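You operate a simulated robot arm through the tools that you are given. There is no shell and no other tool. Be economical: measure what you need, move in short steps, check, and stop when the job is done.

You run a simulated robot arm. Do the job below in one go: nothing can be reset, and whatever is moved stays where it is left.

Task
Take the blue guide and put it in the crate under the tray of winder b. Then take the lint wad from the top of the packing stand and leave it on the blue disc. Then take the small green bobbin on the top of the packing stand and put it away on the shelf of the low stand. Then fetch the black cloth and set it in the inside of the white upper crate. Then press the stop button of winder e three times. Then turn the knob of the tension disc on the dark bench to 4. Then take the green guide and leave it on top of the weight on the top of the side bench. Then fetch the grey eye and set it on the grey disc. Keep to this order. Set down upright: small green bobbin.

Only the result counts: the job must be done as asked and must still hold three seconds after the hand-in. Knocking over, shifting, dropping, spilling or breaking anything else fails it. Flat cloth is picked up by pressing the open fingertips on it (5 to 10 N) and closing them slowly along it; thin cloth reads only 2 to 8 mm in the jaws.

Robot
A 7-joint arm with a two-finger parallel gripper on a trunk, on a base that drives. Base frame: it is fixed to the floor where the robot stands at the start and does not move with it; the origin is under the middle of the robot, x ahead of it, y to its left, z up; the surface under the hand at the start is at about z = 550. Units: mm, degrees, N and s.
With the tool pointing down near the work surface it reaches from about 160 to 740 mm from the robot's upright axis, wherever it stands. Its first joint turns from -143.0 to 143.0 degrees. Places, roughly: black cloth (7x6x5 cm) [-5100, 100, 600]; blue disc (10x10x1 cm) [800, 200, 600]; blue guide (3x3x7 cm) [500, 100, 600]; crate under the tray of winder B [-3300, 1300, 200]; green guide (3x3x7 cm) [-1800, -4800, 800]; grey disc (10x10x1 cm) [-1200, -4700, 800]; grey eye (3x3x2 cm) [-1300, -4900, 800]; inside of the white upper crate [-3600, -100, 600]; knob of the tension disc on the dark bench [-9300, 1200, 1000]; lint wad (8x5x2 cm) [800, 700, 600]; shelf of the low stand [-300, -4800, 200]; small green bobbin (6x6x10 cm) [900, 1000, 600]; stop button of winder e [-6900, 1100, 600]; weight [-2000, -4750, 750]. Payload 1.57 kg.
The tool frame sits at the grasp point between the pads (the TCP): z along the fingers, y along the line on which they close. The tips reach 30 mm beyond it. The gripper opens to 80 mm. The fingers are 17 mm wide and 12 mm thick; the gripper's body (40 by 82 mm) begins 80 mm behind the TCP.
Orientation is that of the tool frame in the base frame, as a unit quaternion [w, x, y, z]. With the fingers straight down and closing along the base's y, the tool's x points along the base's -x, its y along +y and its z along -z.

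Tools
- The arm moves only by the tool apply_moves. Its argument "deltas" is a list that holds one entry, the list of rows, each a list of 7 numbers: the turn, a rotation vector about the base's x, y, z in rad, then the shift along the base's x, y, z in mm, then the closure, from 0 (fully open) to 1 (shut). In form: [[[wx, wy, wz, dx, dy, dz, jaw], ...]]. A call has 1 to 12 rows; each row shifts and turns the commanded pose from where the row before left it. Rows are played at 5 a second. More than 50 mm and 8.6 degrees between two rows, or a gripper value outside its range, and nothing of the call is played. Where a pose cannot be reached the arm comes as near as it can. A force on the tool above 40 N (or 10 N above the force at the start of the call, whichever is more), or a blocked arm, ends the call early, and 0.2 s more pass. The fingers move at their own pace (about 45 mm/s each) and stop on an object; they squeeze with about 35 N. The grip force told is the motor's: it shows also when the fingers shut on nothing. Time passes only in rows, and 0.2 s behind the last, so rows that do not move let the fingers close. The reply holds the time, the measured pose of the TCP, the force on the tool along the base axes, the opening and the grip force, in the units named above and with some noise, with the torque about the TCP (base axes, N m) and any sound that the robot's microphone picked up.
- Cameras (640 x 400 px; columns grow to the right, rows downward): "scene" is now at [26.4, 187.3, 1055.8]; the picture's right is [0.45, -0.89, 0.00], its down [-0.57, -0.29, -0.77] and it looks along [0.68, 0.35, -0.64] (base axes); focal length 283 px, centre (320, 200). "wrist" rides on the gripper at [72, -7, -122] in the tool frame; the picture's right is [0.09, 1.00, 0.00], its down [-0.84, 0.08, -0.54] and it looks along [-0.54, 0.05, 0.84] (tool axes); focal length 238 px, centre (320, 200). There is no depth. A picture from a camera that has moved, and an enlarged one, comes with that camera's place and axes in the base frame and with its lens.
- capture(camera): a new picture of that camera. No time passes.
- raise_lower(by): slides the trunk up (or, below 0, down) by that many mm; the arm and the scene camera ride with it, the base frame stays. It gives what a move gives, with no picture.
- roll_base(legs): drives the robot by 1 to 6 legs, each [ahead, left, turn to the left] in mm, mm and degrees, along the robot's own axes; the way and the turn of a leg run together, so that a leg with both is an arc; at most 1500 mm and 180 degrees a leg. The arm and the cameras ride along, it lands a little off, and it stops where it bumps. It gives what a move gives.
- pan_tilt(pan, tilt): turns the head with the scene camera to pan (to the left, within 155 degrees either way) and tilt (down, from -29 to 69), counted from straight ahead of the robot. It gives what a move gives.
- zoom(camera, box): a new picture of the part [left, top, right, bottom] of that camera's present view, enlarged. No time passes.
- close_job(): hands the job in; it is judged then, once.

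Go step by step. Nothing tells you exact positions but the pictures and the camera data: compare them with the known pose of the tool, close in by small moves and look again before you grip or let go. The budget is 207 turns and 192 pictures, counting those below and the enlarged ones. Unless the task says otherwise, let go and move clear before handing in.

The tools are called after "Call:" as name(argument=value, ...) on one line, values as JSON. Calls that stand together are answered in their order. apply_moves: Moves the arm, as the interface text tells. Its arguments: {"type":"object","properties":{"deltas":{"type":"array","items":{"type":"array","items":{"type":"array","items":{"type":"number"}}}}},"required":["deltas"]} The other tools are called the same way: raise_lower (by) slides the trunk up or down; roll_base (legs) drives the base; pan_tilt (pan, tilt) turns the head that bears the scene camera; capture (camera) takes a picture; zoom (camera, box) takes an enlarged picture of a part of a camera's view; close_job () hands the job in.

At the start:

```text
time: 0.0
tcp_pos: [431.0, 289.0, 768.1]
orientation: [0.0, -0.001, 1.0, 0.0]
ft_force: [-0.6, -0.1, 0.3]
moment: [0.05, 0.01, 0.04]
opening: 79.8
grip_force: 0.0
trunk travel left (down, up): [-150.0, 60.0]
robot x, y, heading: [-0.2, 3.5, -0.1]
head pan, tilt: [26.8, 39.9]
```

scene: 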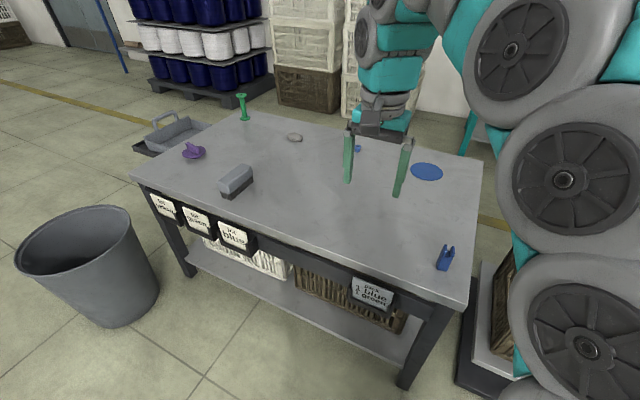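
wrist: 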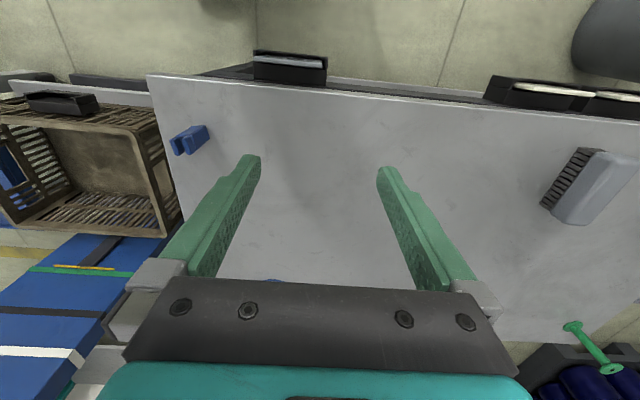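

I see the packing stand with the blue guide near the right front corner, at about [476, 127]. I'll look at it closer before I approach it.

Call:
zoom(camera="scene", box=[380, 200, 500, 290])

Call:
zoom(camera="wrist", box=[140, 90, 260, 180])

Call:
zoom(camera="scene", box=[140, 80, 460, 200])

```text
4.44 times, centred on (440, 245) of scene
camera zoom: at [26.4, 187.3, 1055.8], right [0.45, -0.89, 0.0], down [-0.57, -0.29, -0.77], along [0.68, 0.35, -0.64], focal length 1257 px, centre (-213, 0)
```

zoom: 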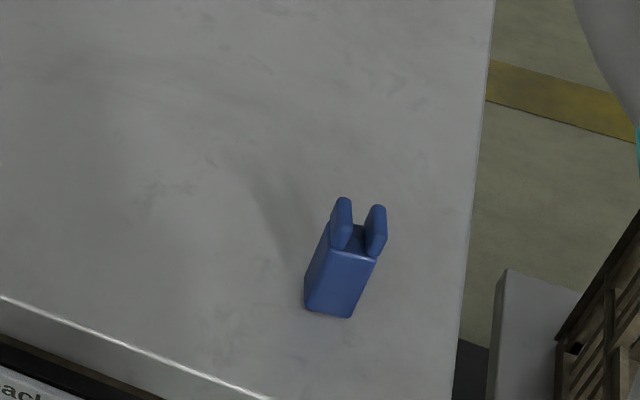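

```text
4.44 times, centred on (200, 135) of wrist
camera zoom: at [361.4, 284.5, 889.4], right [-0.09, 1.0, 0.0], down [0.84, 0.08, 0.54], along [0.54, 0.05, -0.84], focal length 1059 px, centre (853, 489)
```

zoom: 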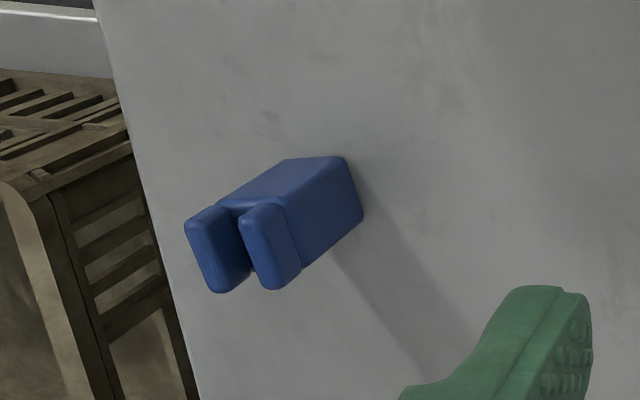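

```text
2.00 times, centred on (300, 140) of scene
camera zoom: at [26.4, 187.3, 1055.8], right [0.45, -0.89, 0.0], down [-0.57, -0.29, -0.77], along [0.68, 0.35, -0.64], focal length 566 px, centre (360, 320)
```

zoom: 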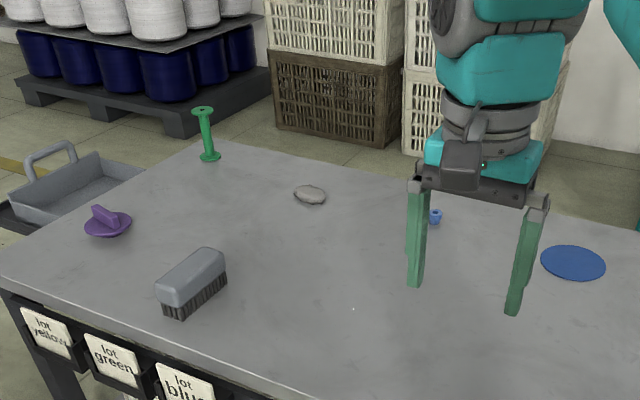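

The guide stands square to the axes, centred near [486, 122]. I'll move over it and check with the wrist camera.

Call:
apply_moves(deltas=[[[0, 0, 0, 14, -42, 0, 0], [0, 0, 0, 14, -42, 0, 0], [0, 0, 0, 14, -42, 0, 0], [0, 0, 0, 13, -41, 0, 0], [0, 0, 0, 0, 0, -40, 0], [0, 0, 0, 0, 0, -40, 0], [0, 0, 0, 0, 0, 0, 0]]])

Call:
capture(camera="wrist")

Call:
capture(camera="scene")

```text
time: 1.6
tcp_pos: [487.7, 121.7, 685.6]
orientation: [0.0, 0.0, 1.0, 0.0]
ft_force: [-0.2, 0.5, -0.1]
moment: [0.0, 0.01, -0.02]
opening: 80.2
grip_force: 0.0
trunk travel left (down, up): [-150.0, 60.0]
robot x, y, heading: [0.2, -3.4, 0.1]
head pan, tilt: [26.8, 39.9]
```

```text
186 pictures are left
camera wrist: at [416.4, 116.1, 808.0], right [-0.09, 1.0, 0.0], down [0.84, 0.08, 0.54], along [0.54, 0.05, -0.84], focal length 238 px, centre (320, 200)
```

wrist: 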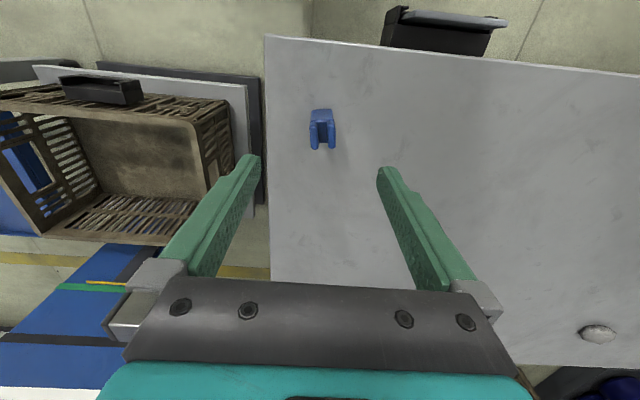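

```text
185 pictures are left
camera scene: at [26.4, 187.2, 1055.9], right [0.45, -0.89, 0.0], down [-0.57, -0.29, -0.77], along [0.68, 0.35, -0.64], focal length 283 px, centre (320, 200)
```

scene: 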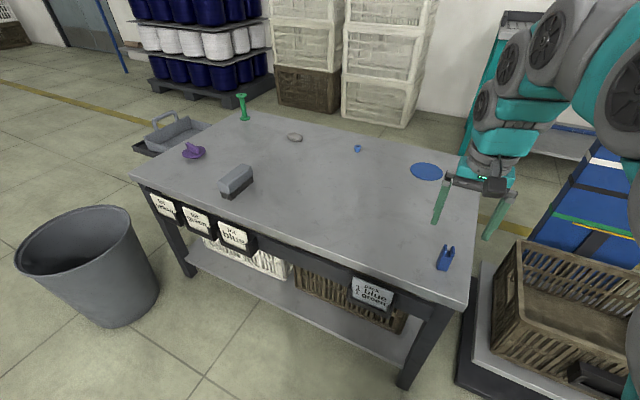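

The guide is centred between the fingers at about [486, 122.5]. I'll go down and grip.

Call:
apply_moves(deltas=[[[0, 0, 0, -1, 1, -35, 0], [0, 0, 0, 0, 0, -35, 0], [0, 0, 0, 0, 0, -25, 0], [0, 0, 0, 0, 0, 0, 0.5], [0, 0, 0, 0, 0, 0, 1], [0, 0, 0, 0, 0, 0, 1], [0, 0, 0, 0, 0, 0, 1], [0, 0, 0, 0, 0, 0, 1], [0, 0, 0, 0, 0, 40, 1], [0, 0, 0, 0, 0, 40, 1], [0, 0, 0, 0, 0, 40, 1], [0, 0, 0, 0, 0, 40, 1]]])

Call:
capture(camera="wrist")

```text
time: 4.2
tcp_pos: [482.3, 124.1, 753.3]
orientation: [-0.001, -0.001, 1.0, 0.0]
ft_force: [0.2, -0.5, -0.8]
moment: [0.0, 0.01, -0.01]
opening: 21.0
grip_force: 34.0
trunk travel left (down, up): [-150.0, 60.0]
robot x, y, heading: [-2.1, -0.6, 0.0]
head pan, tilt: [26.8, 39.9]
```

```text
184 pictures are left
camera wrist: at [412.6, 119.4, 875.9], right [-0.09, 1.0, 0.0], down [0.84, 0.08, 0.54], along [0.54, 0.05, -0.84], focal length 238 px, centre (320, 200)
```

wrist: 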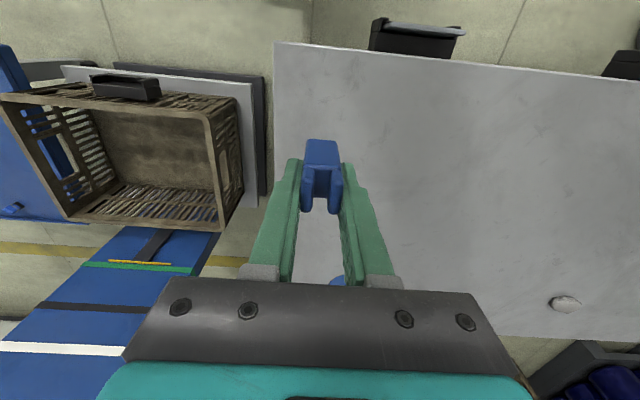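

The guide is held (21 mm). I'll look around before driving.

Call:
pan_tilt(pan=150, tilt=20)

Call:
capture(camera="scene")

Call:
pan_tilt(pan=90, tilt=20)

Call:
capture(camera="scene")

Call:
pan_tilt(pan=-150, tilt=20)

Call:
capture(camera="scene")

```text
time: 6.2
tcp_pos: [483.5, 125.3, 753.1]
orientation: [0.0, -0.001, 1.0, 0.0]
ft_force: [0.5, 0.1, 0.6]
moment: [0.0, -0.02, 0.01]
opening: 21.2
grip_force: 34.6
trunk travel left (down, up): [-150.0, 60.0]
robot x, y, heading: [0.4, -1.2, -0.0]
head pan, tilt: [150.0, 20.0]
```

```text
183 pictures are left
camera scene: at [-130.1, 195.5, 1087.2], right [0.5, 0.87, 0.0], down [0.3, -0.17, -0.94], along [-0.81, 0.47, -0.34], focal length 283 px, centre (320, 200)
```

scene: 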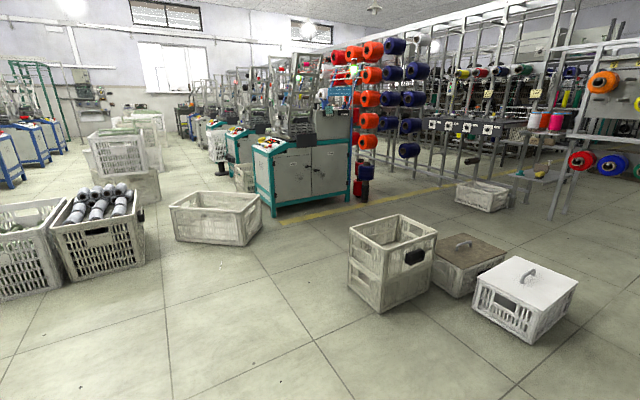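

```text
time: 7.5
tcp_pos: [484.4, 123.9, 751.5]
orientation: [0.0, -0.001, 1.0, 0.001]
ft_force: [-0.5, -0.7, -0.2]
moment: [0.02, -0.01, 0.03]
opening: 21.1
grip_force: 34.6
trunk travel left (down, up): [-150.0, 60.0]
robot x, y, heading: [3.2, -0.9, 0.2]
head pan, tilt: [90.0, 20.0]
```

```text
182 pictures are left
camera scene: at [-49.6, 242.0, 1087.2], right [1.0, 0.0, 0.0], down [0.0, -0.34, -0.94], along [0.0, 0.94, -0.34], focal length 283 px, centre (320, 200)
```

scene: 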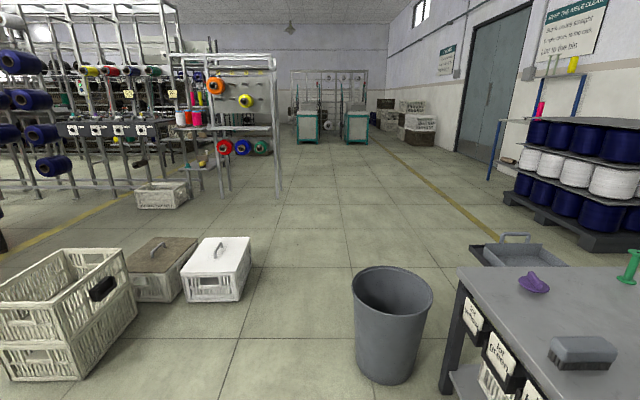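

```text
time: 10.9
tcp_pos: [484.6, 124.3, 753.7]
orientation: [0.0, -0.001, 1.0, 0.0]
ft_force: [-1.0, 0.2, 0.0]
moment: [-0.02, 0.02, -0.04]
opening: 20.9
grip_force: 34.2
trunk travel left (down, up): [-150.0, 60.0]
robot x, y, heading: [-1.9, 5.1, -0.1]
head pan, tilt: [-150.0, 20.0]
```

```text
181 pictures are left
camera scene: at [-130.2, 102.3, 1087.2], right [-0.5, 0.87, 0.0], down [0.3, 0.17, -0.94], along [-0.81, -0.47, -0.34], focal length 283 px, centre (320, 200)
```

scene: 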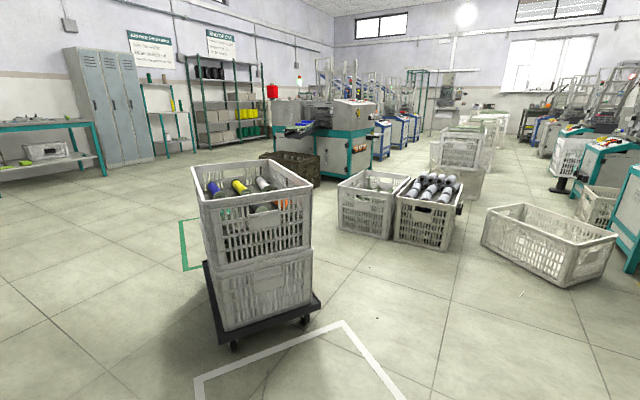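

I have a rough map: loose crates around x ≈ -2250 and a dolly near [-1050, -900]. I'll tuck the arm and look at the base's own footprint to plan the way.

Call:
apply_moves(deltas=[[[0, 0, 0, -40, 0, 25, 1], [0, 0, 0, -40, 0, 25, 1], [0, 0, 0, -40, -20, 25, 1], [0, 0, 0, -40, -40, 25, 1], [0, 0, 0, 0, -40, 0, 1], [0, 0, 0, 0, 0, 0, 1]]])

Call:
pan_tilt(pan=150, tilt=69)

Call:
capture(camera="scene")

Call:
pan_tilt(pan=-150, tilt=50)

Call:
capture(camera="scene")

```text
refused: row 3 steps farther than a row can; nothing moved
```

```text
time: 15.0
tcp_pos: [483.7, 124.7, 752.7]
orientation: [0.0, 0.0, 1.0, 0.001]
ft_force: [0.7, 1.3, -0.3]
moment: [0.01, 0.01, 0.01]
opening: 20.8
grip_force: 34.0
trunk travel left (down, up): [-150.0, 60.0]
robot x, y, heading: [-0.7, -1.5, -0.0]
head pan, tilt: [150.0, 68.8]
```

```text
180 pictures are left
camera scene: at [-97.9, 176.9, 1019.6], right [0.5, 0.87, 0.0], down [0.81, -0.47, -0.36], along [-0.31, 0.18, -0.93], focal length 283 px, centre (320, 200)
```

scene: 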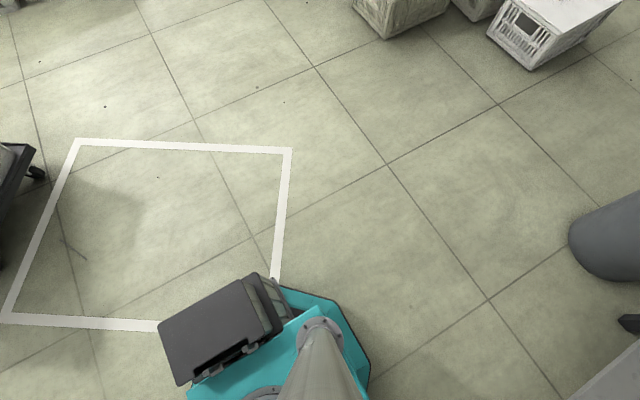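

```text
time: 19.1
tcp_pos: [483.9, 125.0, 753.8]
orientation: [0.0, -0.001, 1.0, 0.0]
ft_force: [0.5, 0.5, -0.2]
moment: [-0.01, 0.02, 0.02]
opening: 20.8
grip_force: 34.7
trunk travel left (down, up): [-150.0, 60.0]
robot x, y, heading: [-0.7, 1.4, -0.1]
head pan, tilt: [-150.0, 50.0]
```

```text
179 pictures are left
camera scene: at [-116.2, 110.4, 1041.6], right [-0.5, 0.87, 0.0], down [0.66, 0.38, -0.64], along [-0.56, -0.32, -0.77], focal length 283 px, centre (320, 200)
```

scene: 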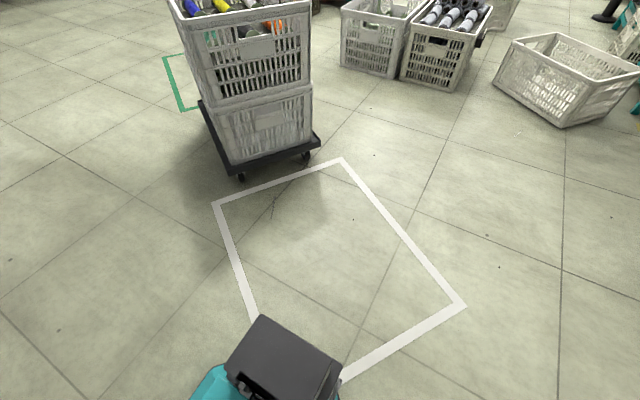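

The base is roughly 480 × 600 mm, so the gap between the loose crates at y ≈ 0…270 is too narrow. I'll take the southern way around: back up, turn left, pass between the dolly and the bobbin crates.

Call:
apply_moves(deltas=[[[0, 0, 0, -40, 0, 20, 1], [0, 0, 0, -40, 0, 20, 1], [0, 0, 0, -40, -10, 20, 1], [0, 0, 0, -30, -30, 20, 1], [0, 0, 0, 0, -40, 0, 1], [0, 0, 0, 0, 0, 0, 1]]])

Call:
roll_base(legs=[[-1450, 0, 0], [0, 0, 90]])

Call:
pan_tilt(pan=120, tilt=35)

Call:
capture(camera="scene")

Call:
pan_tilt(pan=-155, tilt=45)

Call:
capture(camera="scene")

```text
time: 20.5
tcp_pos: [335.1, 42.1, 833.8]
orientation: [-0.001, -0.001, 1.0, 0.0]
ft_force: [0.3, -0.6, 0.5]
moment: [0.01, 0.02, 0.0]
opening: 20.9
grip_force: 34.9
trunk travel left (down, up): [-150.0, 60.0]
robot x, y, heading: [0.6, -1.5, -0.0]
head pan, tilt: [-150.0, 50.0]
```

```text
time: 31.5
tcp_pos: [-1483.0, 331.0, 833.1]
orientation: [0.0, 0.713, -0.701, 0.0]
ft_force: [-0.3, -0.7, 0.6]
moment: [0.01, 0.0, -0.02]
opening: 20.9
grip_force: 34.2
trunk travel left (down, up): [-150.0, 60.0]
robot x, y, heading: [-1432.5, -0.6, 91.1]
head pan, tilt: [-150.0, 50.0]
```

```text
time: 35.2
tcp_pos: [-1482.7, 331.5, 832.4]
orientation: [0.0, 0.712, -0.702, 0.0]
ft_force: [-0.3, 0.0, 0.2]
moment: [0.0, 0.0, -0.02]
opening: 20.8
grip_force: 34.3
trunk travel left (down, up): [-150.0, 60.0]
robot x, y, heading: [-1431.8, 0.6, 90.7]
head pan, tilt: [120.0, 35.0]
```

```text
178 pictures are left
camera scene: at [-1659.0, -101.0, 1063.3], right [-0.51, 0.86, 0.0], down [0.49, 0.29, -0.82], along [-0.7, -0.42, -0.57], focal length 283 px, centre (320, 200)
```

scene: 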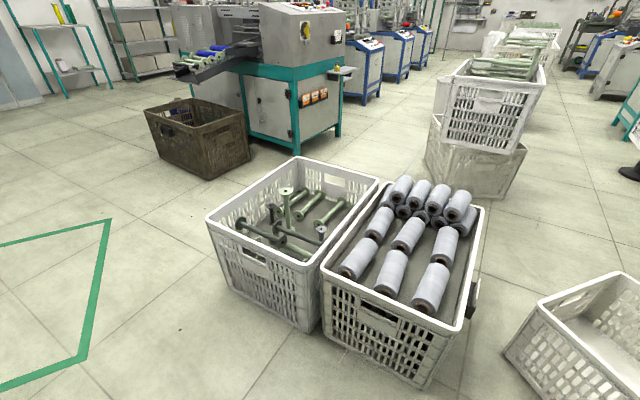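

```text
time: 39.0
tcp_pos: [-1481.9, 332.0, 832.1]
orientation: [0.0, 0.712, -0.702, 0.0]
ft_force: [0.2, 0.4, -0.7]
moment: [0.03, -0.01, -0.03]
opening: 21.0
grip_force: 34.7
trunk travel left (down, up): [-150.0, 60.0]
robot x, y, heading: [-1435.4, -0.5, 90.9]
head pan, tilt: [-154.7, 45.0]
```

```text
177 pictures are left
camera scene: at [-1547.5, -128.8, 1048.5], right [-0.9, -0.44, 0.0], down [-0.31, 0.63, -0.71], along [0.31, -0.63, -0.71], focal length 283 px, centre (320, 200)
```

scene: 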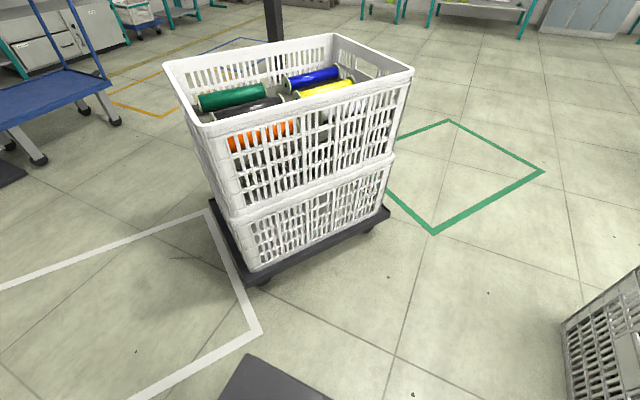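

Corner positions confirmed; the gap between dolly corner (-1448,-1119) and crate corner (-2216,-925) is passable with the narrow side across. Driving through.

Call:
roll_base(legs=[[-400, 330, 0], [-880, 137, 0], [0, 0, 89], [1100, -60, 0]])

Call:
pan_tilt(pan=-80, tilt=30)

Call:
capture(camera="scene")

Call:
pan_tilt(pan=-20, tilt=30)

Call:
capture(camera="scene")

```text
time: 55.4
tcp_pos: [-3341.1, -1237.2, 833.5]
orientation: [0.001, 1.0, -0.004, 0.0]
ft_force: [-0.2, -0.1, -0.3]
moment: [-0.01, -0.01, -0.02]
opening: 21.2
grip_force: 34.2
trunk travel left (down, up): [-150.0, 60.0]
robot x, y, heading: [-3006.0, -1197.9, 179.6]
head pan, tilt: [-154.7, 45.0]
```

```text
time: 56.9
tcp_pos: [-3342.0, -1236.2, 832.9]
orientation: [0.0, 1.0, -0.005, 0.0]
ft_force: [-0.1, -1.0, -0.6]
moment: [0.03, -0.02, 0.01]
opening: 21.0
grip_force: 35.2
trunk travel left (down, up): [-150.0, 60.0]
robot x, y, heading: [-3007.1, -1196.0, 179.4]
head pan, tilt: [-80.0, 30.0]
```

```text
176 pictures are left
camera scene: at [-2971.9, -1260.2, 1071.1], right [0.99, 0.16, 0.0], down [0.08, -0.49, -0.87], along [-0.14, 0.85, -0.5], focal length 283 px, centre (320, 200)
```

scene: 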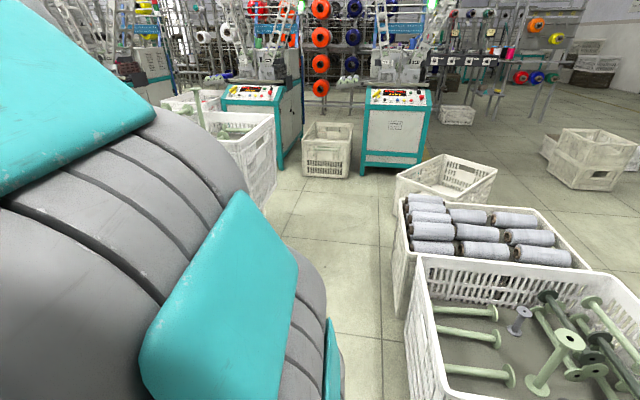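

```text
time: 58.1
tcp_pos: [-3340.9, -1237.8, 832.2]
orientation: [0.0, 1.0, -0.004, 0.001]
ft_force: [0.2, 0.0, 0.1]
moment: [0.04, -0.01, 0.01]
opening: 20.6
grip_force: 34.3
trunk travel left (down, up): [-150.0, 60.0]
robot x, y, heading: [-3004.5, -1198.7, 179.5]
head pan, tilt: [-20.0, 30.0]
```

```text
175 pictures are left
camera scene: at [-3041.8, -1317.6, 1071.1], right [0.35, 0.94, 0.0], down [0.47, -0.18, -0.87], along [-0.81, 0.3, -0.5], focal length 283 px, centre (320, 200)
```

scene: 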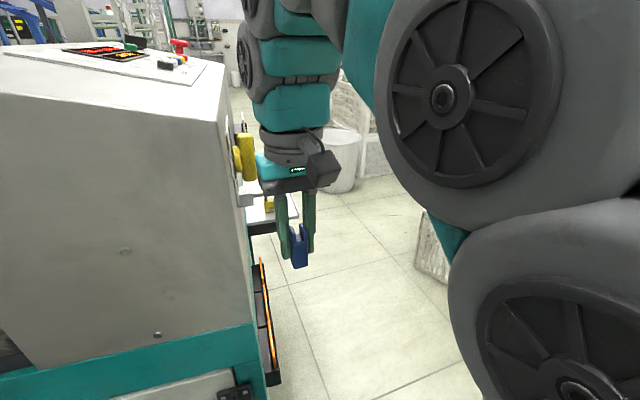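

The crate between two winders at about [-3300, 1010…] looks like the target. Zooming in for the tray.

Call:
pan_tilt(pan=-80, tilt=30)

Call:
zoom(camera="scene", box=[200, 60, 440, 210])

```text
time: 59.5
tcp_pos: [-3342.3, -1236.6, 833.2]
orientation: [0.0, 1.0, -0.004, 0.0]
ft_force: [-0.5, -1.1, -0.1]
moment: [0.0, -0.04, -0.05]
opening: 20.9
grip_force: 34.2
trunk travel left (down, up): [-150.0, 60.0]
robot x, y, heading: [-3005.3, -1199.3, 179.7]
head pan, tilt: [-80.0, 30.0]
```

```text
2.67 times, centred on (320, 135) of scene
camera zoom: at [-2972.0, -1260.2, 1071.1], right [0.99, 0.17, 0.0], down [0.08, -0.49, -0.87], along [-0.14, 0.85, -0.5], focal length 754 px, centre (320, 373)
```

zoom: 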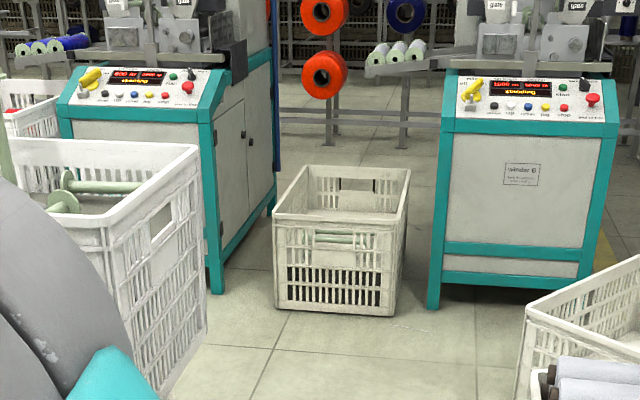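

Winder B is the right machine and its crate (rim z≈320) spans about x -3490…-3110, y 955…1550. I'll turn to face +y and drive up the lane x≈-3080.

Call:
roll_base(legs=[[0, 0, -89.5], [800, 80, 0], [950, 0, 0]])

Call:
pan_tilt(pan=15, tilt=40)

Call:
capture(camera="scene")

Call:
capture(camera="wrist")

```text
time: 72.1
tcp_pos: [-3098.5, 874.1, 832.7]
orientation: [0.0, -0.699, 0.715, -0.001]
ft_force: [-0.3, 0.2, 0.2]
moment: [-0.01, 0.04, 0.0]
opening: 20.9
grip_force: 34.4
trunk travel left (down, up): [-150.0, 60.0]
robot x, y, heading: [-3060.2, 536.4, 88.8]
head pan, tilt: [-80.0, 30.0]
```

```text
time: 73.8
tcp_pos: [-3098.0, 873.8, 833.2]
orientation: [0.0, -0.699, 0.715, 0.0]
ft_force: [-0.7, 0.6, -0.3]
moment: [0.03, 0.02, 0.04]
opening: 20.9
grip_force: 34.3
trunk travel left (down, up): [-150.0, 60.0]
robot x, y, heading: [-3067.4, 536.1, 88.6]
head pan, tilt: [15.0, 40.0]
```

```text
173 pictures are left
camera scene: at [-3234.5, 572.3, 1055.8], right [0.97, 0.24, 0.0], down [0.15, -0.62, -0.77], along [-0.18, 0.74, -0.64], focal length 283 px, centre (320, 200)
```

scene: 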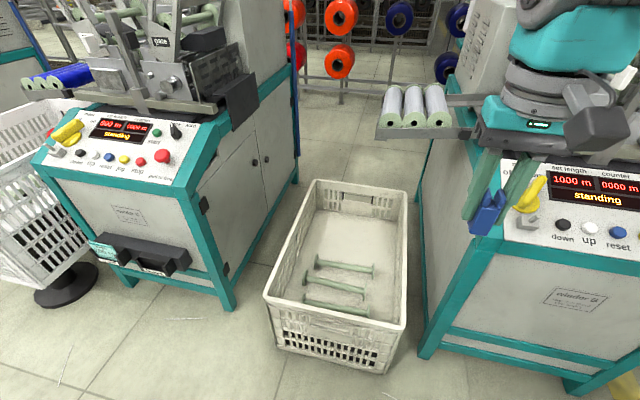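

```text
172 pictures are left
camera wrist: at [-3093.0, 802.4, 955.1], right [-1.0, -0.07, 0.0], down [-0.06, 0.84, 0.54], along [-0.04, 0.54, -0.84], focal length 238 px, centre (320, 200)
```

wrist: 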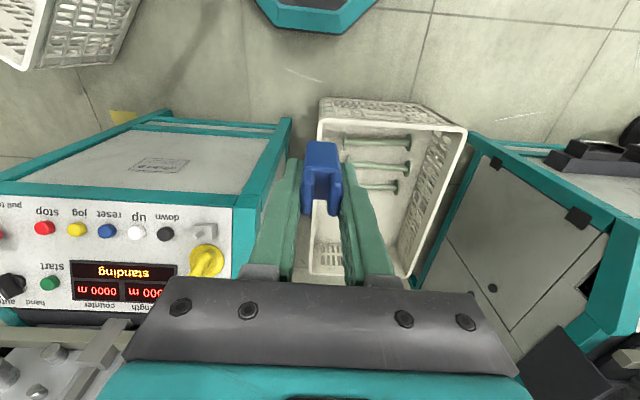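

The crate holds three lying bobbins. I'll zoom in to find free floor for the guide.

Call:
zoom(camera="scene", box=[240, 165, 440, 385])

Call:
zoom(camera="wrist", box=[290, 80, 490, 290])

```text
1.82 times, centred on (340, 275) of scene
camera zoom: at [-3234.5, 572.3, 1055.8], right [0.97, 0.24, 0.0], down [0.15, -0.62, -0.77], along [-0.18, 0.74, -0.64], focal length 514 px, centre (284, 64)
```

zoom: 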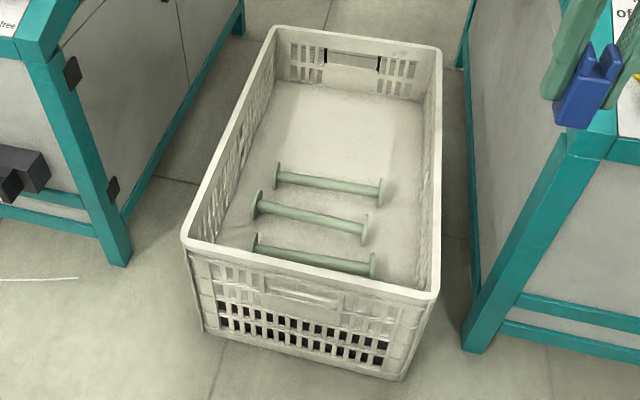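

```text
1.90 times, centred on (390, 185) of wrist
camera zoom: at [-3093.0, 802.4, 955.1], right [-1.0, -0.07, 0.0], down [-0.06, 0.84, 0.54], along [-0.04, 0.54, -0.84], focal length 454 px, centre (187, 229)
```

zoom: 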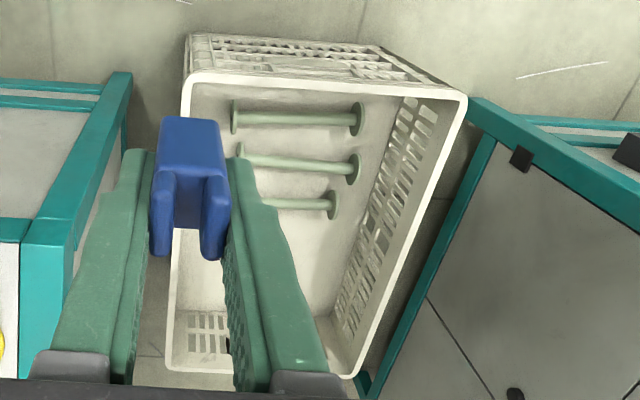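

Triangulating both views: the bobbins lie at z≈202 on a floor at z≈185, y 1046–1205, so the clear floor starts about y 1240. I'll shift the base left and lower the trunk, aiming for [-3350, 1258].

Call:
roll_base(legs=[[40, 266, 1.3]])

Call:
raise_lower(by=-150)

Call:
capture(camera="scene")

Call:
capture(camera="wrist")

```text
time: 75.7
tcp_pos: [-3376.0, 916.1, 833.6]
orientation: [0.0, -0.706, 0.708, 0.0]
ft_force: [-0.3, -0.9, -1.0]
moment: [-0.04, 0.02, 0.0]
opening: 21.2
grip_force: 34.4
trunk travel left (down, up): [-150.0, 60.0]
robot x, y, heading: [-3333.4, 582.3, 89.4]
head pan, tilt: [15.0, 40.0]
```

```text
time: 77.4
tcp_pos: [-3375.4, 916.3, 683.5]
orientation: [0.0, -0.706, 0.708, 0.0]
ft_force: [1.2, 0.3, -0.3]
moment: [0.01, 0.0, 0.0]
opening: 20.9
grip_force: 34.1
trunk travel left (down, up): [0.0, 210.0]
robot x, y, heading: [-3330.5, 586.6, 89.9]
head pan, tilt: [15.0, 40.0]
```

```text
169 pictures are left
camera scene: at [-3504.6, 613.1, 905.8], right [0.97, 0.26, 0.0], down [0.16, -0.62, -0.77], along [-0.2, 0.74, -0.64], focal length 283 px, centre (320, 200)
```

scene: 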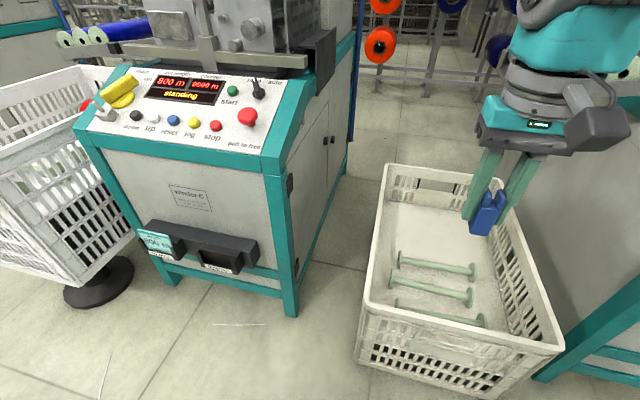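

```text
168 pictures are left
camera wrist: at [-3367.8, 846.1, 805.2], right [-1.0, -0.09, 0.0], down [-0.08, 0.84, 0.54], along [-0.05, 0.54, -0.84], focal length 238 px, centre (320, 200)
```

wrist: 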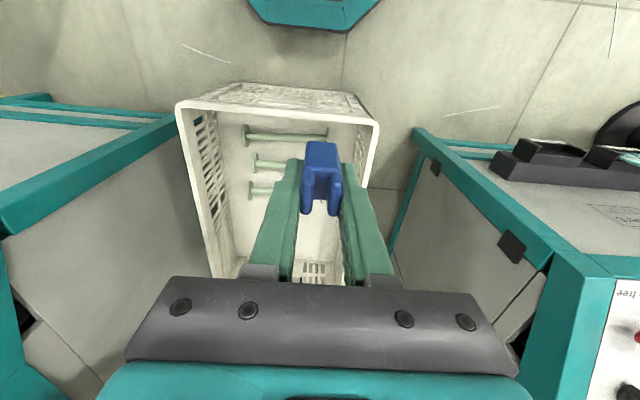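

The crate lines up as expected. Moving forward over the clear floor.

Call:
apply_moves(deltas=[[[0, 0, 0, 3, 43, -22, 1], [0, 0, 0, 3, 43, -22, 1], [0, 0, 0, 3, 43, -22, 1], [0, 0, 0, 3, 43, -22, 1], [0, 0, 0, 3, 43, -22, 1], [0, 0, 0, 3, 43, -22, 1], [0, 0, 0, 3, 43, -22, 1], [0, 0, 0, 3, 41, -22, 1], [0, 0, 0, 0, 0, -40, 1], [0, 0, 0, 0, 0, -40, 1], [0, 0, 0, 0, 0, -40, 1], [0, 0, 0, 0, 0, 0, 1]]])

Call:
capture(camera="scene")

Call:
capture(camera="wrist")

```text
time: 80.0
tcp_pos: [-3351.4, 1260.3, 389.1]
orientation: [0.0, -0.706, 0.708, -0.001]
ft_force: [0.8, 0.8, -0.6]
moment: [0.0, -0.03, -0.02]
opening: 21.0
grip_force: 35.2
trunk travel left (down, up): [0.0, 210.0]
robot x, y, heading: [-3331.4, 578.6, 89.9]
head pan, tilt: [15.0, 40.0]
```

```text
167 pictures are left
camera scene: at [-3504.6, 613.2, 905.8], right [0.97, 0.26, 0.0], down [0.16, -0.62, -0.77], along [-0.2, 0.74, -0.64], focal length 283 px, centre (320, 200)
```

scene: 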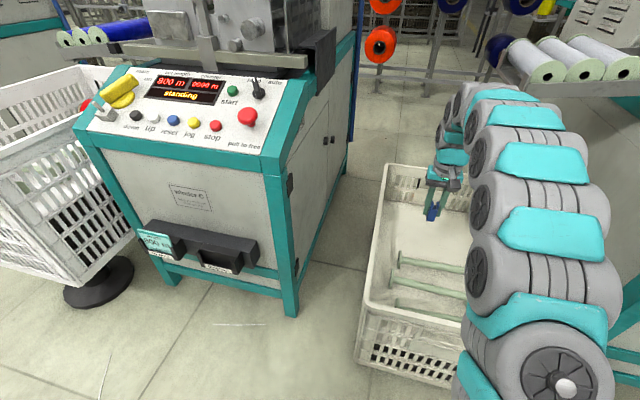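

```text
166 pictures are left
camera wrist: at [-3344.8, 1189.4, 510.6], right [-1.0, -0.09, 0.0], down [-0.08, 0.84, 0.54], along [-0.05, 0.54, -0.84], focal length 238 px, centre (320, 200)
```

wrist: 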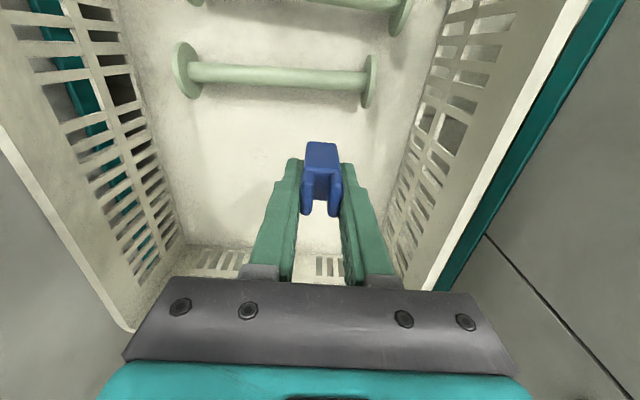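

The guide hangs just behind the last bobbin. I'll nudge 10 mm further in and go down gently.

Call:
apply_moves(deltas=[[[0, 0, 0, 0, 12, -40, 1], [0, 0, 0, 0, 0, -40, 1], [0, 0, 0, 0, 0, -40, 1], [0, 0, 0, 0, 0, -20, 1], [0, 0, 0, 0, 0, -8, 1], [0, 0, 0, 0, 0, 0, 1]]])

Call:
capture(camera="wrist")

```text
time: 81.4
tcp_pos: [-3351.2, 1272.4, 238.7]
orientation: [0.0, -0.706, 0.708, 0.0]
ft_force: [-0.8, -0.5, 0.0]
moment: [0.01, -0.04, 0.01]
opening: 21.0
grip_force: 34.5
trunk travel left (down, up): [0.0, 210.0]
robot x, y, heading: [-3331.5, 582.5, 89.7]
head pan, tilt: [15.0, 40.0]
```

```text
165 pictures are left
camera wrist: at [-3343.7, 1200.6, 361.0], right [-1.0, -0.09, 0.0], down [-0.08, 0.84, 0.54], along [-0.05, 0.54, -0.84], focal length 238 px, centre (320, 200)
```

wrist: 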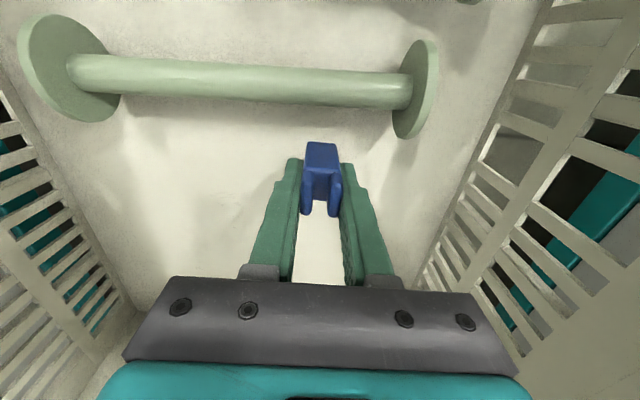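

Call:
apply_moves(deltas=[[[0, 0, 0, 0, 0, -5, 1], [0, 0, 0, 0, 0, -5, 1], [0, 0, 0, 0, 0, -4, 1], [0, 0, 0, 0, 0, 0, 1]]])

```text
time: 82.4
tcp_pos: [-3349.7, 1270.3, 225.7]
orientation: [0.0, -0.706, 0.708, 0.0]
ft_force: [-0.2, -0.7, -0.3]
moment: [0.0, 0.01, 0.0]
opening: 20.9
grip_force: 34.1
trunk travel left (down, up): [0.0, 210.0]
robot x, y, heading: [-3332.3, 582.4, 89.9]
head pan, tilt: [15.0, 40.0]
```

No contact yet; continuing down in small steps.

Call:
apply_moves(deltas=[[[0, 0, 0, 0, 0, -4, 1], [0, 0, 0, 0, 0, -4, 1], [0, 0, 0, 0, 0, -3, 1], [0, 0, 0, 0, 0, 0, 1]]])

Call:
capture(camera="wrist")

```text
time: 83.4
tcp_pos: [-3351.5, 1270.9, 214.8]
orientation: [0.0, -0.706, 0.708, -0.001]
ft_force: [-0.5, -0.5, -1.2]
moment: [0.02, 0.02, 0.0]
opening: 21.0
grip_force: 34.3
trunk travel left (down, up): [0.0, 210.0]
robot x, y, heading: [-3333.6, 579.0, 89.9]
head pan, tilt: [15.0, 40.0]
```

```text
164 pictures are left
camera wrist: at [-3343.6, 1200.5, 336.4], right [-1.0, -0.09, 0.0], down [-0.08, 0.84, 0.54], along [-0.05, 0.54, -0.84], focal length 238 px, centre (320, 200)
```

wrist: 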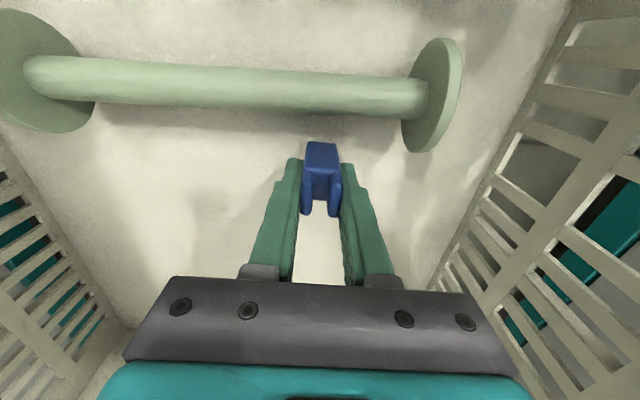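

Call:
apply_moves(deltas=[[[0, 0, 0, 0, 0, -3, 1], [0, 0, 0, 0, 0, -3, 1], [0, 0, 0, 0, 0, -3, 1], [0, 0, 0, 0, 0, 0, 1]]])

```text
time: 84.4
tcp_pos: [-3350.0, 1271.3, 204.4]
orientation: [0.0, -0.707, 0.707, -0.001]
ft_force: [1.3, -1.0, 0.0]
moment: [-0.03, 0.0, 0.02]
opening: 20.8
grip_force: 34.2
trunk travel left (down, up): [0.0, 210.0]
robot x, y, heading: [-3332.0, 583.8, 89.8]
head pan, tilt: [15.0, 40.0]
```

Call:
apply_moves(deltas=[[[0, 0, 0, 0, 0, -3, 1], [0, 0, 0, 0, 0, -3, 1], [0, 0, 0, 0, 0, -3, 1], [0, 0, 0, 0, 0, -3, 1], [0, 0, 0, 0, 0, 0, 1]]])

Call:
capture(camera="wrist")

```text
time: 85.6
tcp_pos: [-3351.6, 1271.9, 192.1]
orientation: [0.001, -0.706, 0.708, 0.001]
ft_force: [1.1, 3.1, 27.8]
moment: [0.1, 0.02, 0.09]
opening: 21.0
grip_force: 34.1
trunk travel left (down, up): [0.0, 210.0]
robot x, y, heading: [-3332.3, 582.0, 89.5]
head pan, tilt: [15.0, 40.0]
```

```text
163 pictures are left
camera wrist: at [-3343.3, 1201.3, 315.2], right [-1.0, -0.09, 0.0], down [-0.08, 0.84, 0.54], along [-0.05, 0.54, -0.84], focal length 238 px, centre (320, 200)
```

wrist: 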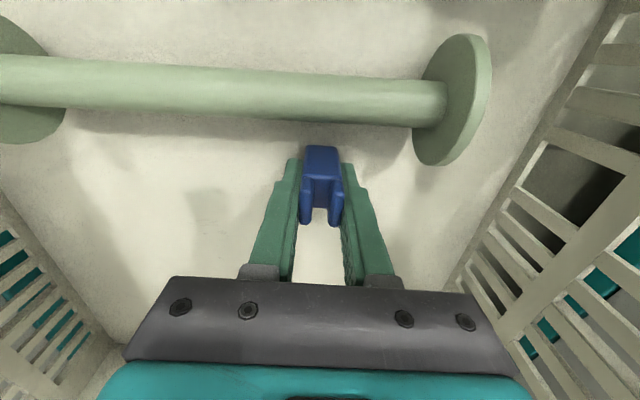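

Contact. I'll relieve slightly, open, and rise straight up.

Call:
apply_moves(deltas=[[[0, 0, 0, 0, 0, 3, 1], [0, 0, 0, 0, 0, 0, 0.4], [0, 0, 0, 0, 0, 0, 0.3], [0, 0, 0, 0, 0, 0, 0.3], [0, 0, 0, 0, 0, 15, 0.3], [0, 0, 0, 0, 0, 30, 0.3], [0, 0, 0, 0, 0, 45, 0.3], [0, 0, 0, 0, 0, 45, 0.3], [0, 0, 0, 0, 0, 45, 0.3], [0, 0, 0, 0, 0, 0, 0.3]]])

Call:
capture(camera="wrist")

```text
time: 87.8
tcp_pos: [-3348.3, 1269.7, 379.0]
orientation: [0.0, -0.706, 0.708, 0.0]
ft_force: [0.0, 0.3, 0.2]
moment: [0.03, -0.02, 0.0]
opening: 56.1
grip_force: 0.3
trunk travel left (down, up): [0.0, 210.0]
robot x, y, heading: [-3331.2, 582.8, 89.9]
head pan, tilt: [15.0, 40.0]
```

```text
162 pictures are left
camera wrist: at [-3341.5, 1198.8, 499.7], right [-1.0, -0.09, 0.0], down [-0.08, 0.84, 0.54], along [-0.05, 0.54, -0.84], focal length 238 px, centre (320, 200)
```

wrist: 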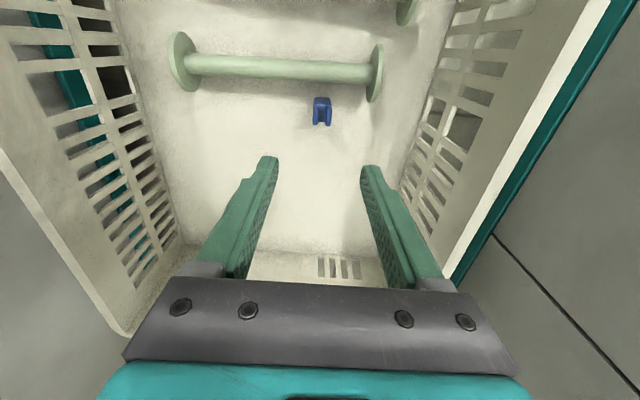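

The guide stands in the crate. Now I'll retract, raise the trunk and drive the same way back.

Call:
apply_moves(deltas=[[[0, 0, 0, 0, 0, 48, 0.3], [0, 0, 0, 0, 0, 48, 0.3], [0, 0, 0, 0, -10, 48, 0.3], [0, 0, 0, 0, -45, 20, 0.3], [0, 0, 0, 0, -45, 20, 0.3], [0, 0, 0, 0, -45, 20, 0.3], [0, 0, 0, 0, -45, 20, 0.3], [0, 0, 0, 0, -45, 20, 0.3], [0, 0, 0, 0, -45, 20, 0.3], [0, 0, 0, 0, -45, 20, 0.3], [0, 0, 0, 0, -25, 10, 1], [0, 0, 0, 0, 0, 0, 1]]])

Call:
raise_lower(by=150)

Call:
roll_base(legs=[[0, -255, 0], [-900, 0, 0], [-880, 0, 0], [0, 0, 90]])

```text
time: 90.4
tcp_pos: [-3350.7, 921.3, 671.7]
orientation: [0.0, -0.707, 0.708, 0.0]
ft_force: [-0.2, 0.1, 0.5]
moment: [0.0, -0.02, 0.01]
opening: 3.9
grip_force: 0.3
trunk travel left (down, up): [0.0, 210.0]
robot x, y, heading: [-3333.4, 580.5, 89.9]
head pan, tilt: [15.0, 40.0]
```

```text
time: 92.2
tcp_pos: [-3349.9, 921.8, 821.7]
orientation: [0.0, -0.706, 0.708, 0.0]
ft_force: [0.4, -0.1, 0.4]
moment: [-0.03, 0.03, 0.01]
opening: 0.0
grip_force: 21.7
trunk travel left (down, up): [-150.0, 60.0]
robot x, y, heading: [-3332.7, 584.0, 89.8]
head pan, tilt: [15.0, 40.0]
```

```text
time: 106.4
tcp_pos: [-3436.9, -1200.2, 821.4]
orientation: [0.001, 1.0, -0.019, 0.0]
ft_force: [0.3, -0.3, -0.1]
moment: [-0.01, -0.01, -0.02]
opening: 0.0
grip_force: 21.4
trunk travel left (down, up): [-150.0, 60.0]
robot x, y, heading: [-3095.7, -1192.3, 178.0]
head pan, tilt: [15.0, 40.0]
```

Call:
roll_base(legs=[[0, 0, 2], [-1196, 78, 0], [0, 0, -90], [870, -140, 0]])

```text
time: 120.9
tcp_pos: [-1815.0, -31.1, 821.1]
orientation: [-0.001, 0.716, -0.698, 0.001]
ft_force: [0.6, 0.1, 0.2]
moment: [-0.02, -0.01, 0.01]
opening: 0.1
grip_force: 21.2
trunk travel left (down, up): [-150.0, 60.0]
robot x, y, heading: [-1785.9, -368.0, 91.4]
head pan, tilt: [15.0, 40.0]
```

Call:
roll_base(legs=[[375, -330, 0], [0, 0, 178.6], [0, 1450, 0]])

Call:
pan_tilt(pan=90, tilt=45)

Call:
capture(camera="scene")

Call:
pan_tilt(pan=140, tilt=40)

Call:
capture(camera="scene")

```text
time: 138.1
tcp_pos: [38.3, -257.7, 821.6]
orientation: [0.0, 0.691, 0.723, 0.0]
ft_force: [0.1, -0.2, 0.5]
moment: [0.01, 0.0, -0.02]
opening: 0.0
grip_force: 21.3
trunk travel left (down, up): [-150.0, 60.0]
robot x, y, heading: [4.3, 80.1, -87.2]
head pan, tilt: [15.0, 40.0]
```

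```text
time: 139.6
tcp_pos: [38.8, -257.7, 821.5]
orientation: [0.0, 0.69, 0.724, 0.0]
ft_force: [-0.1, 0.1, -0.7]
moment: [-0.03, 0.02, -0.03]
opening: 0.0
grip_force: 21.5
trunk travel left (down, up): [-150.0, 60.0]
robot x, y, heading: [5.3, 83.8, -87.2]
head pan, tilt: [90.0, 45.0]
```

```text
161 pictures are left
camera scene: at [233.3, 140.3, 1048.5], right [0.05, -1.0, 0.0], down [-0.71, -0.03, -0.71], along [0.71, 0.03, -0.71], focal length 283 px, centre (320, 200)
```

scene: 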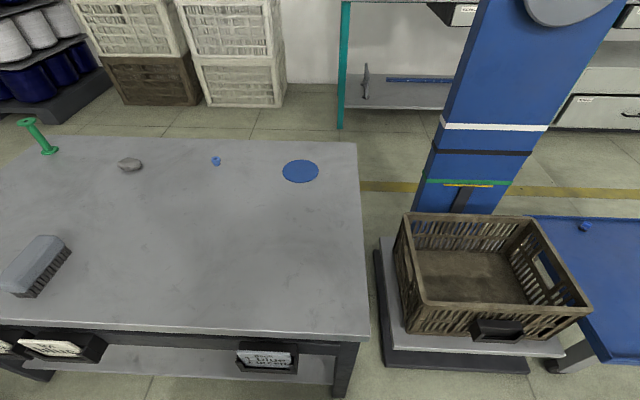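

```text
time: 140.8
tcp_pos: [39.3, -257.0, 822.2]
orientation: [0.0, 0.691, 0.723, 0.0]
ft_force: [0.3, 0.2, -0.9]
moment: [0.02, 0.02, 0.01]
opening: 0.0
grip_force: 21.3
trunk travel left (down, up): [-150.0, 60.0]
robot x, y, heading: [4.3, 81.4, -87.3]
head pan, tilt: [140.0, 40.0]
```

```text
160 pictures are left
camera scene: at [203.6, 204.1, 1055.8], right [0.79, -0.61, 0.0], down [-0.39, -0.51, -0.77], along [0.46, 0.61, -0.64], focal length 283 px, centre (320, 200)
```

scene: 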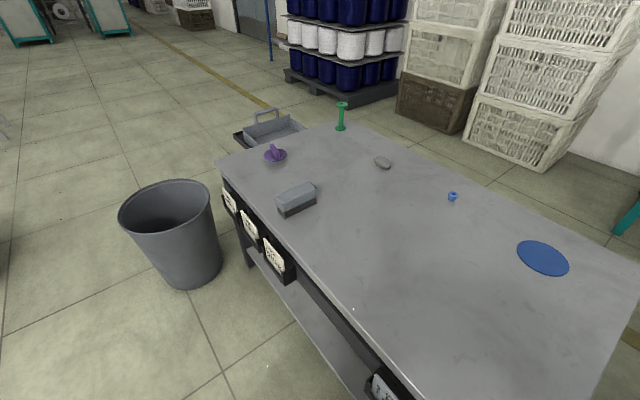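

The wad is at about [836, 700] and the disc at [844, 222]. I'll shift the base alongside the table, between it and the bin.

Call:
roll_base(legs=[[0, 0, -2.8], [-505, 0, 0], [0, 115, 0]])

Call:
pan_tilt(pan=80, tilt=40)

Call:
capture(camera="scene")

Call:
zoom(camera="scene", box=[270, 110, 370, 180])

```text
time: 145.0
tcp_pos: [137.0, 252.6, 821.4]
orientation: [0.0, 0.705, 0.709, 0.0]
ft_force: [0.0, -1.8, 1.1]
moment: [-0.05, 0.0, -0.02]
opening: 0.0
grip_force: 21.5
trunk travel left (down, up): [-150.0, 60.0]
robot x, y, heading: [115.3, 590.0, -89.5]
head pan, tilt: [140.0, 40.0]
```

```text
time: 146.3
tcp_pos: [137.9, 251.4, 821.0]
orientation: [0.0, 0.705, 0.71, 0.0]
ft_force: [0.2, -0.7, 0.2]
moment: [-0.02, 0.01, 0.0]
opening: 0.0
grip_force: 21.6
trunk travel left (down, up): [-150.0, 60.0]
robot x, y, heading: [117.6, 593.6, -89.7]
head pan, tilt: [80.0, 40.0]
```

```text
159 pictures are left
camera scene: at [351.2, 627.2, 1055.8], right [-0.17, -0.99, 0.0], down [-0.63, 0.11, -0.77], along [0.76, -0.13, -0.64], focal length 283 px, centre (320, 200)
```

scene: 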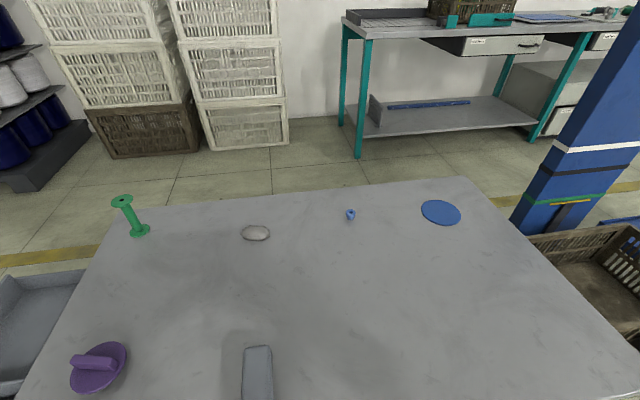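

```text
5.71 times, centred on (320, 145) of scene
camera zoom: at [351.2, 627.2, 1055.8], right [-0.17, -0.99, 0.0], down [-0.63, 0.11, -0.77], along [0.76, -0.13, -0.64], focal length 1616 px, centre (320, 514)
```

zoom: 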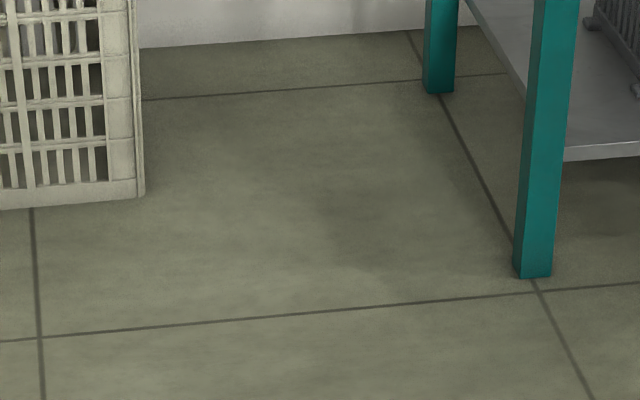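

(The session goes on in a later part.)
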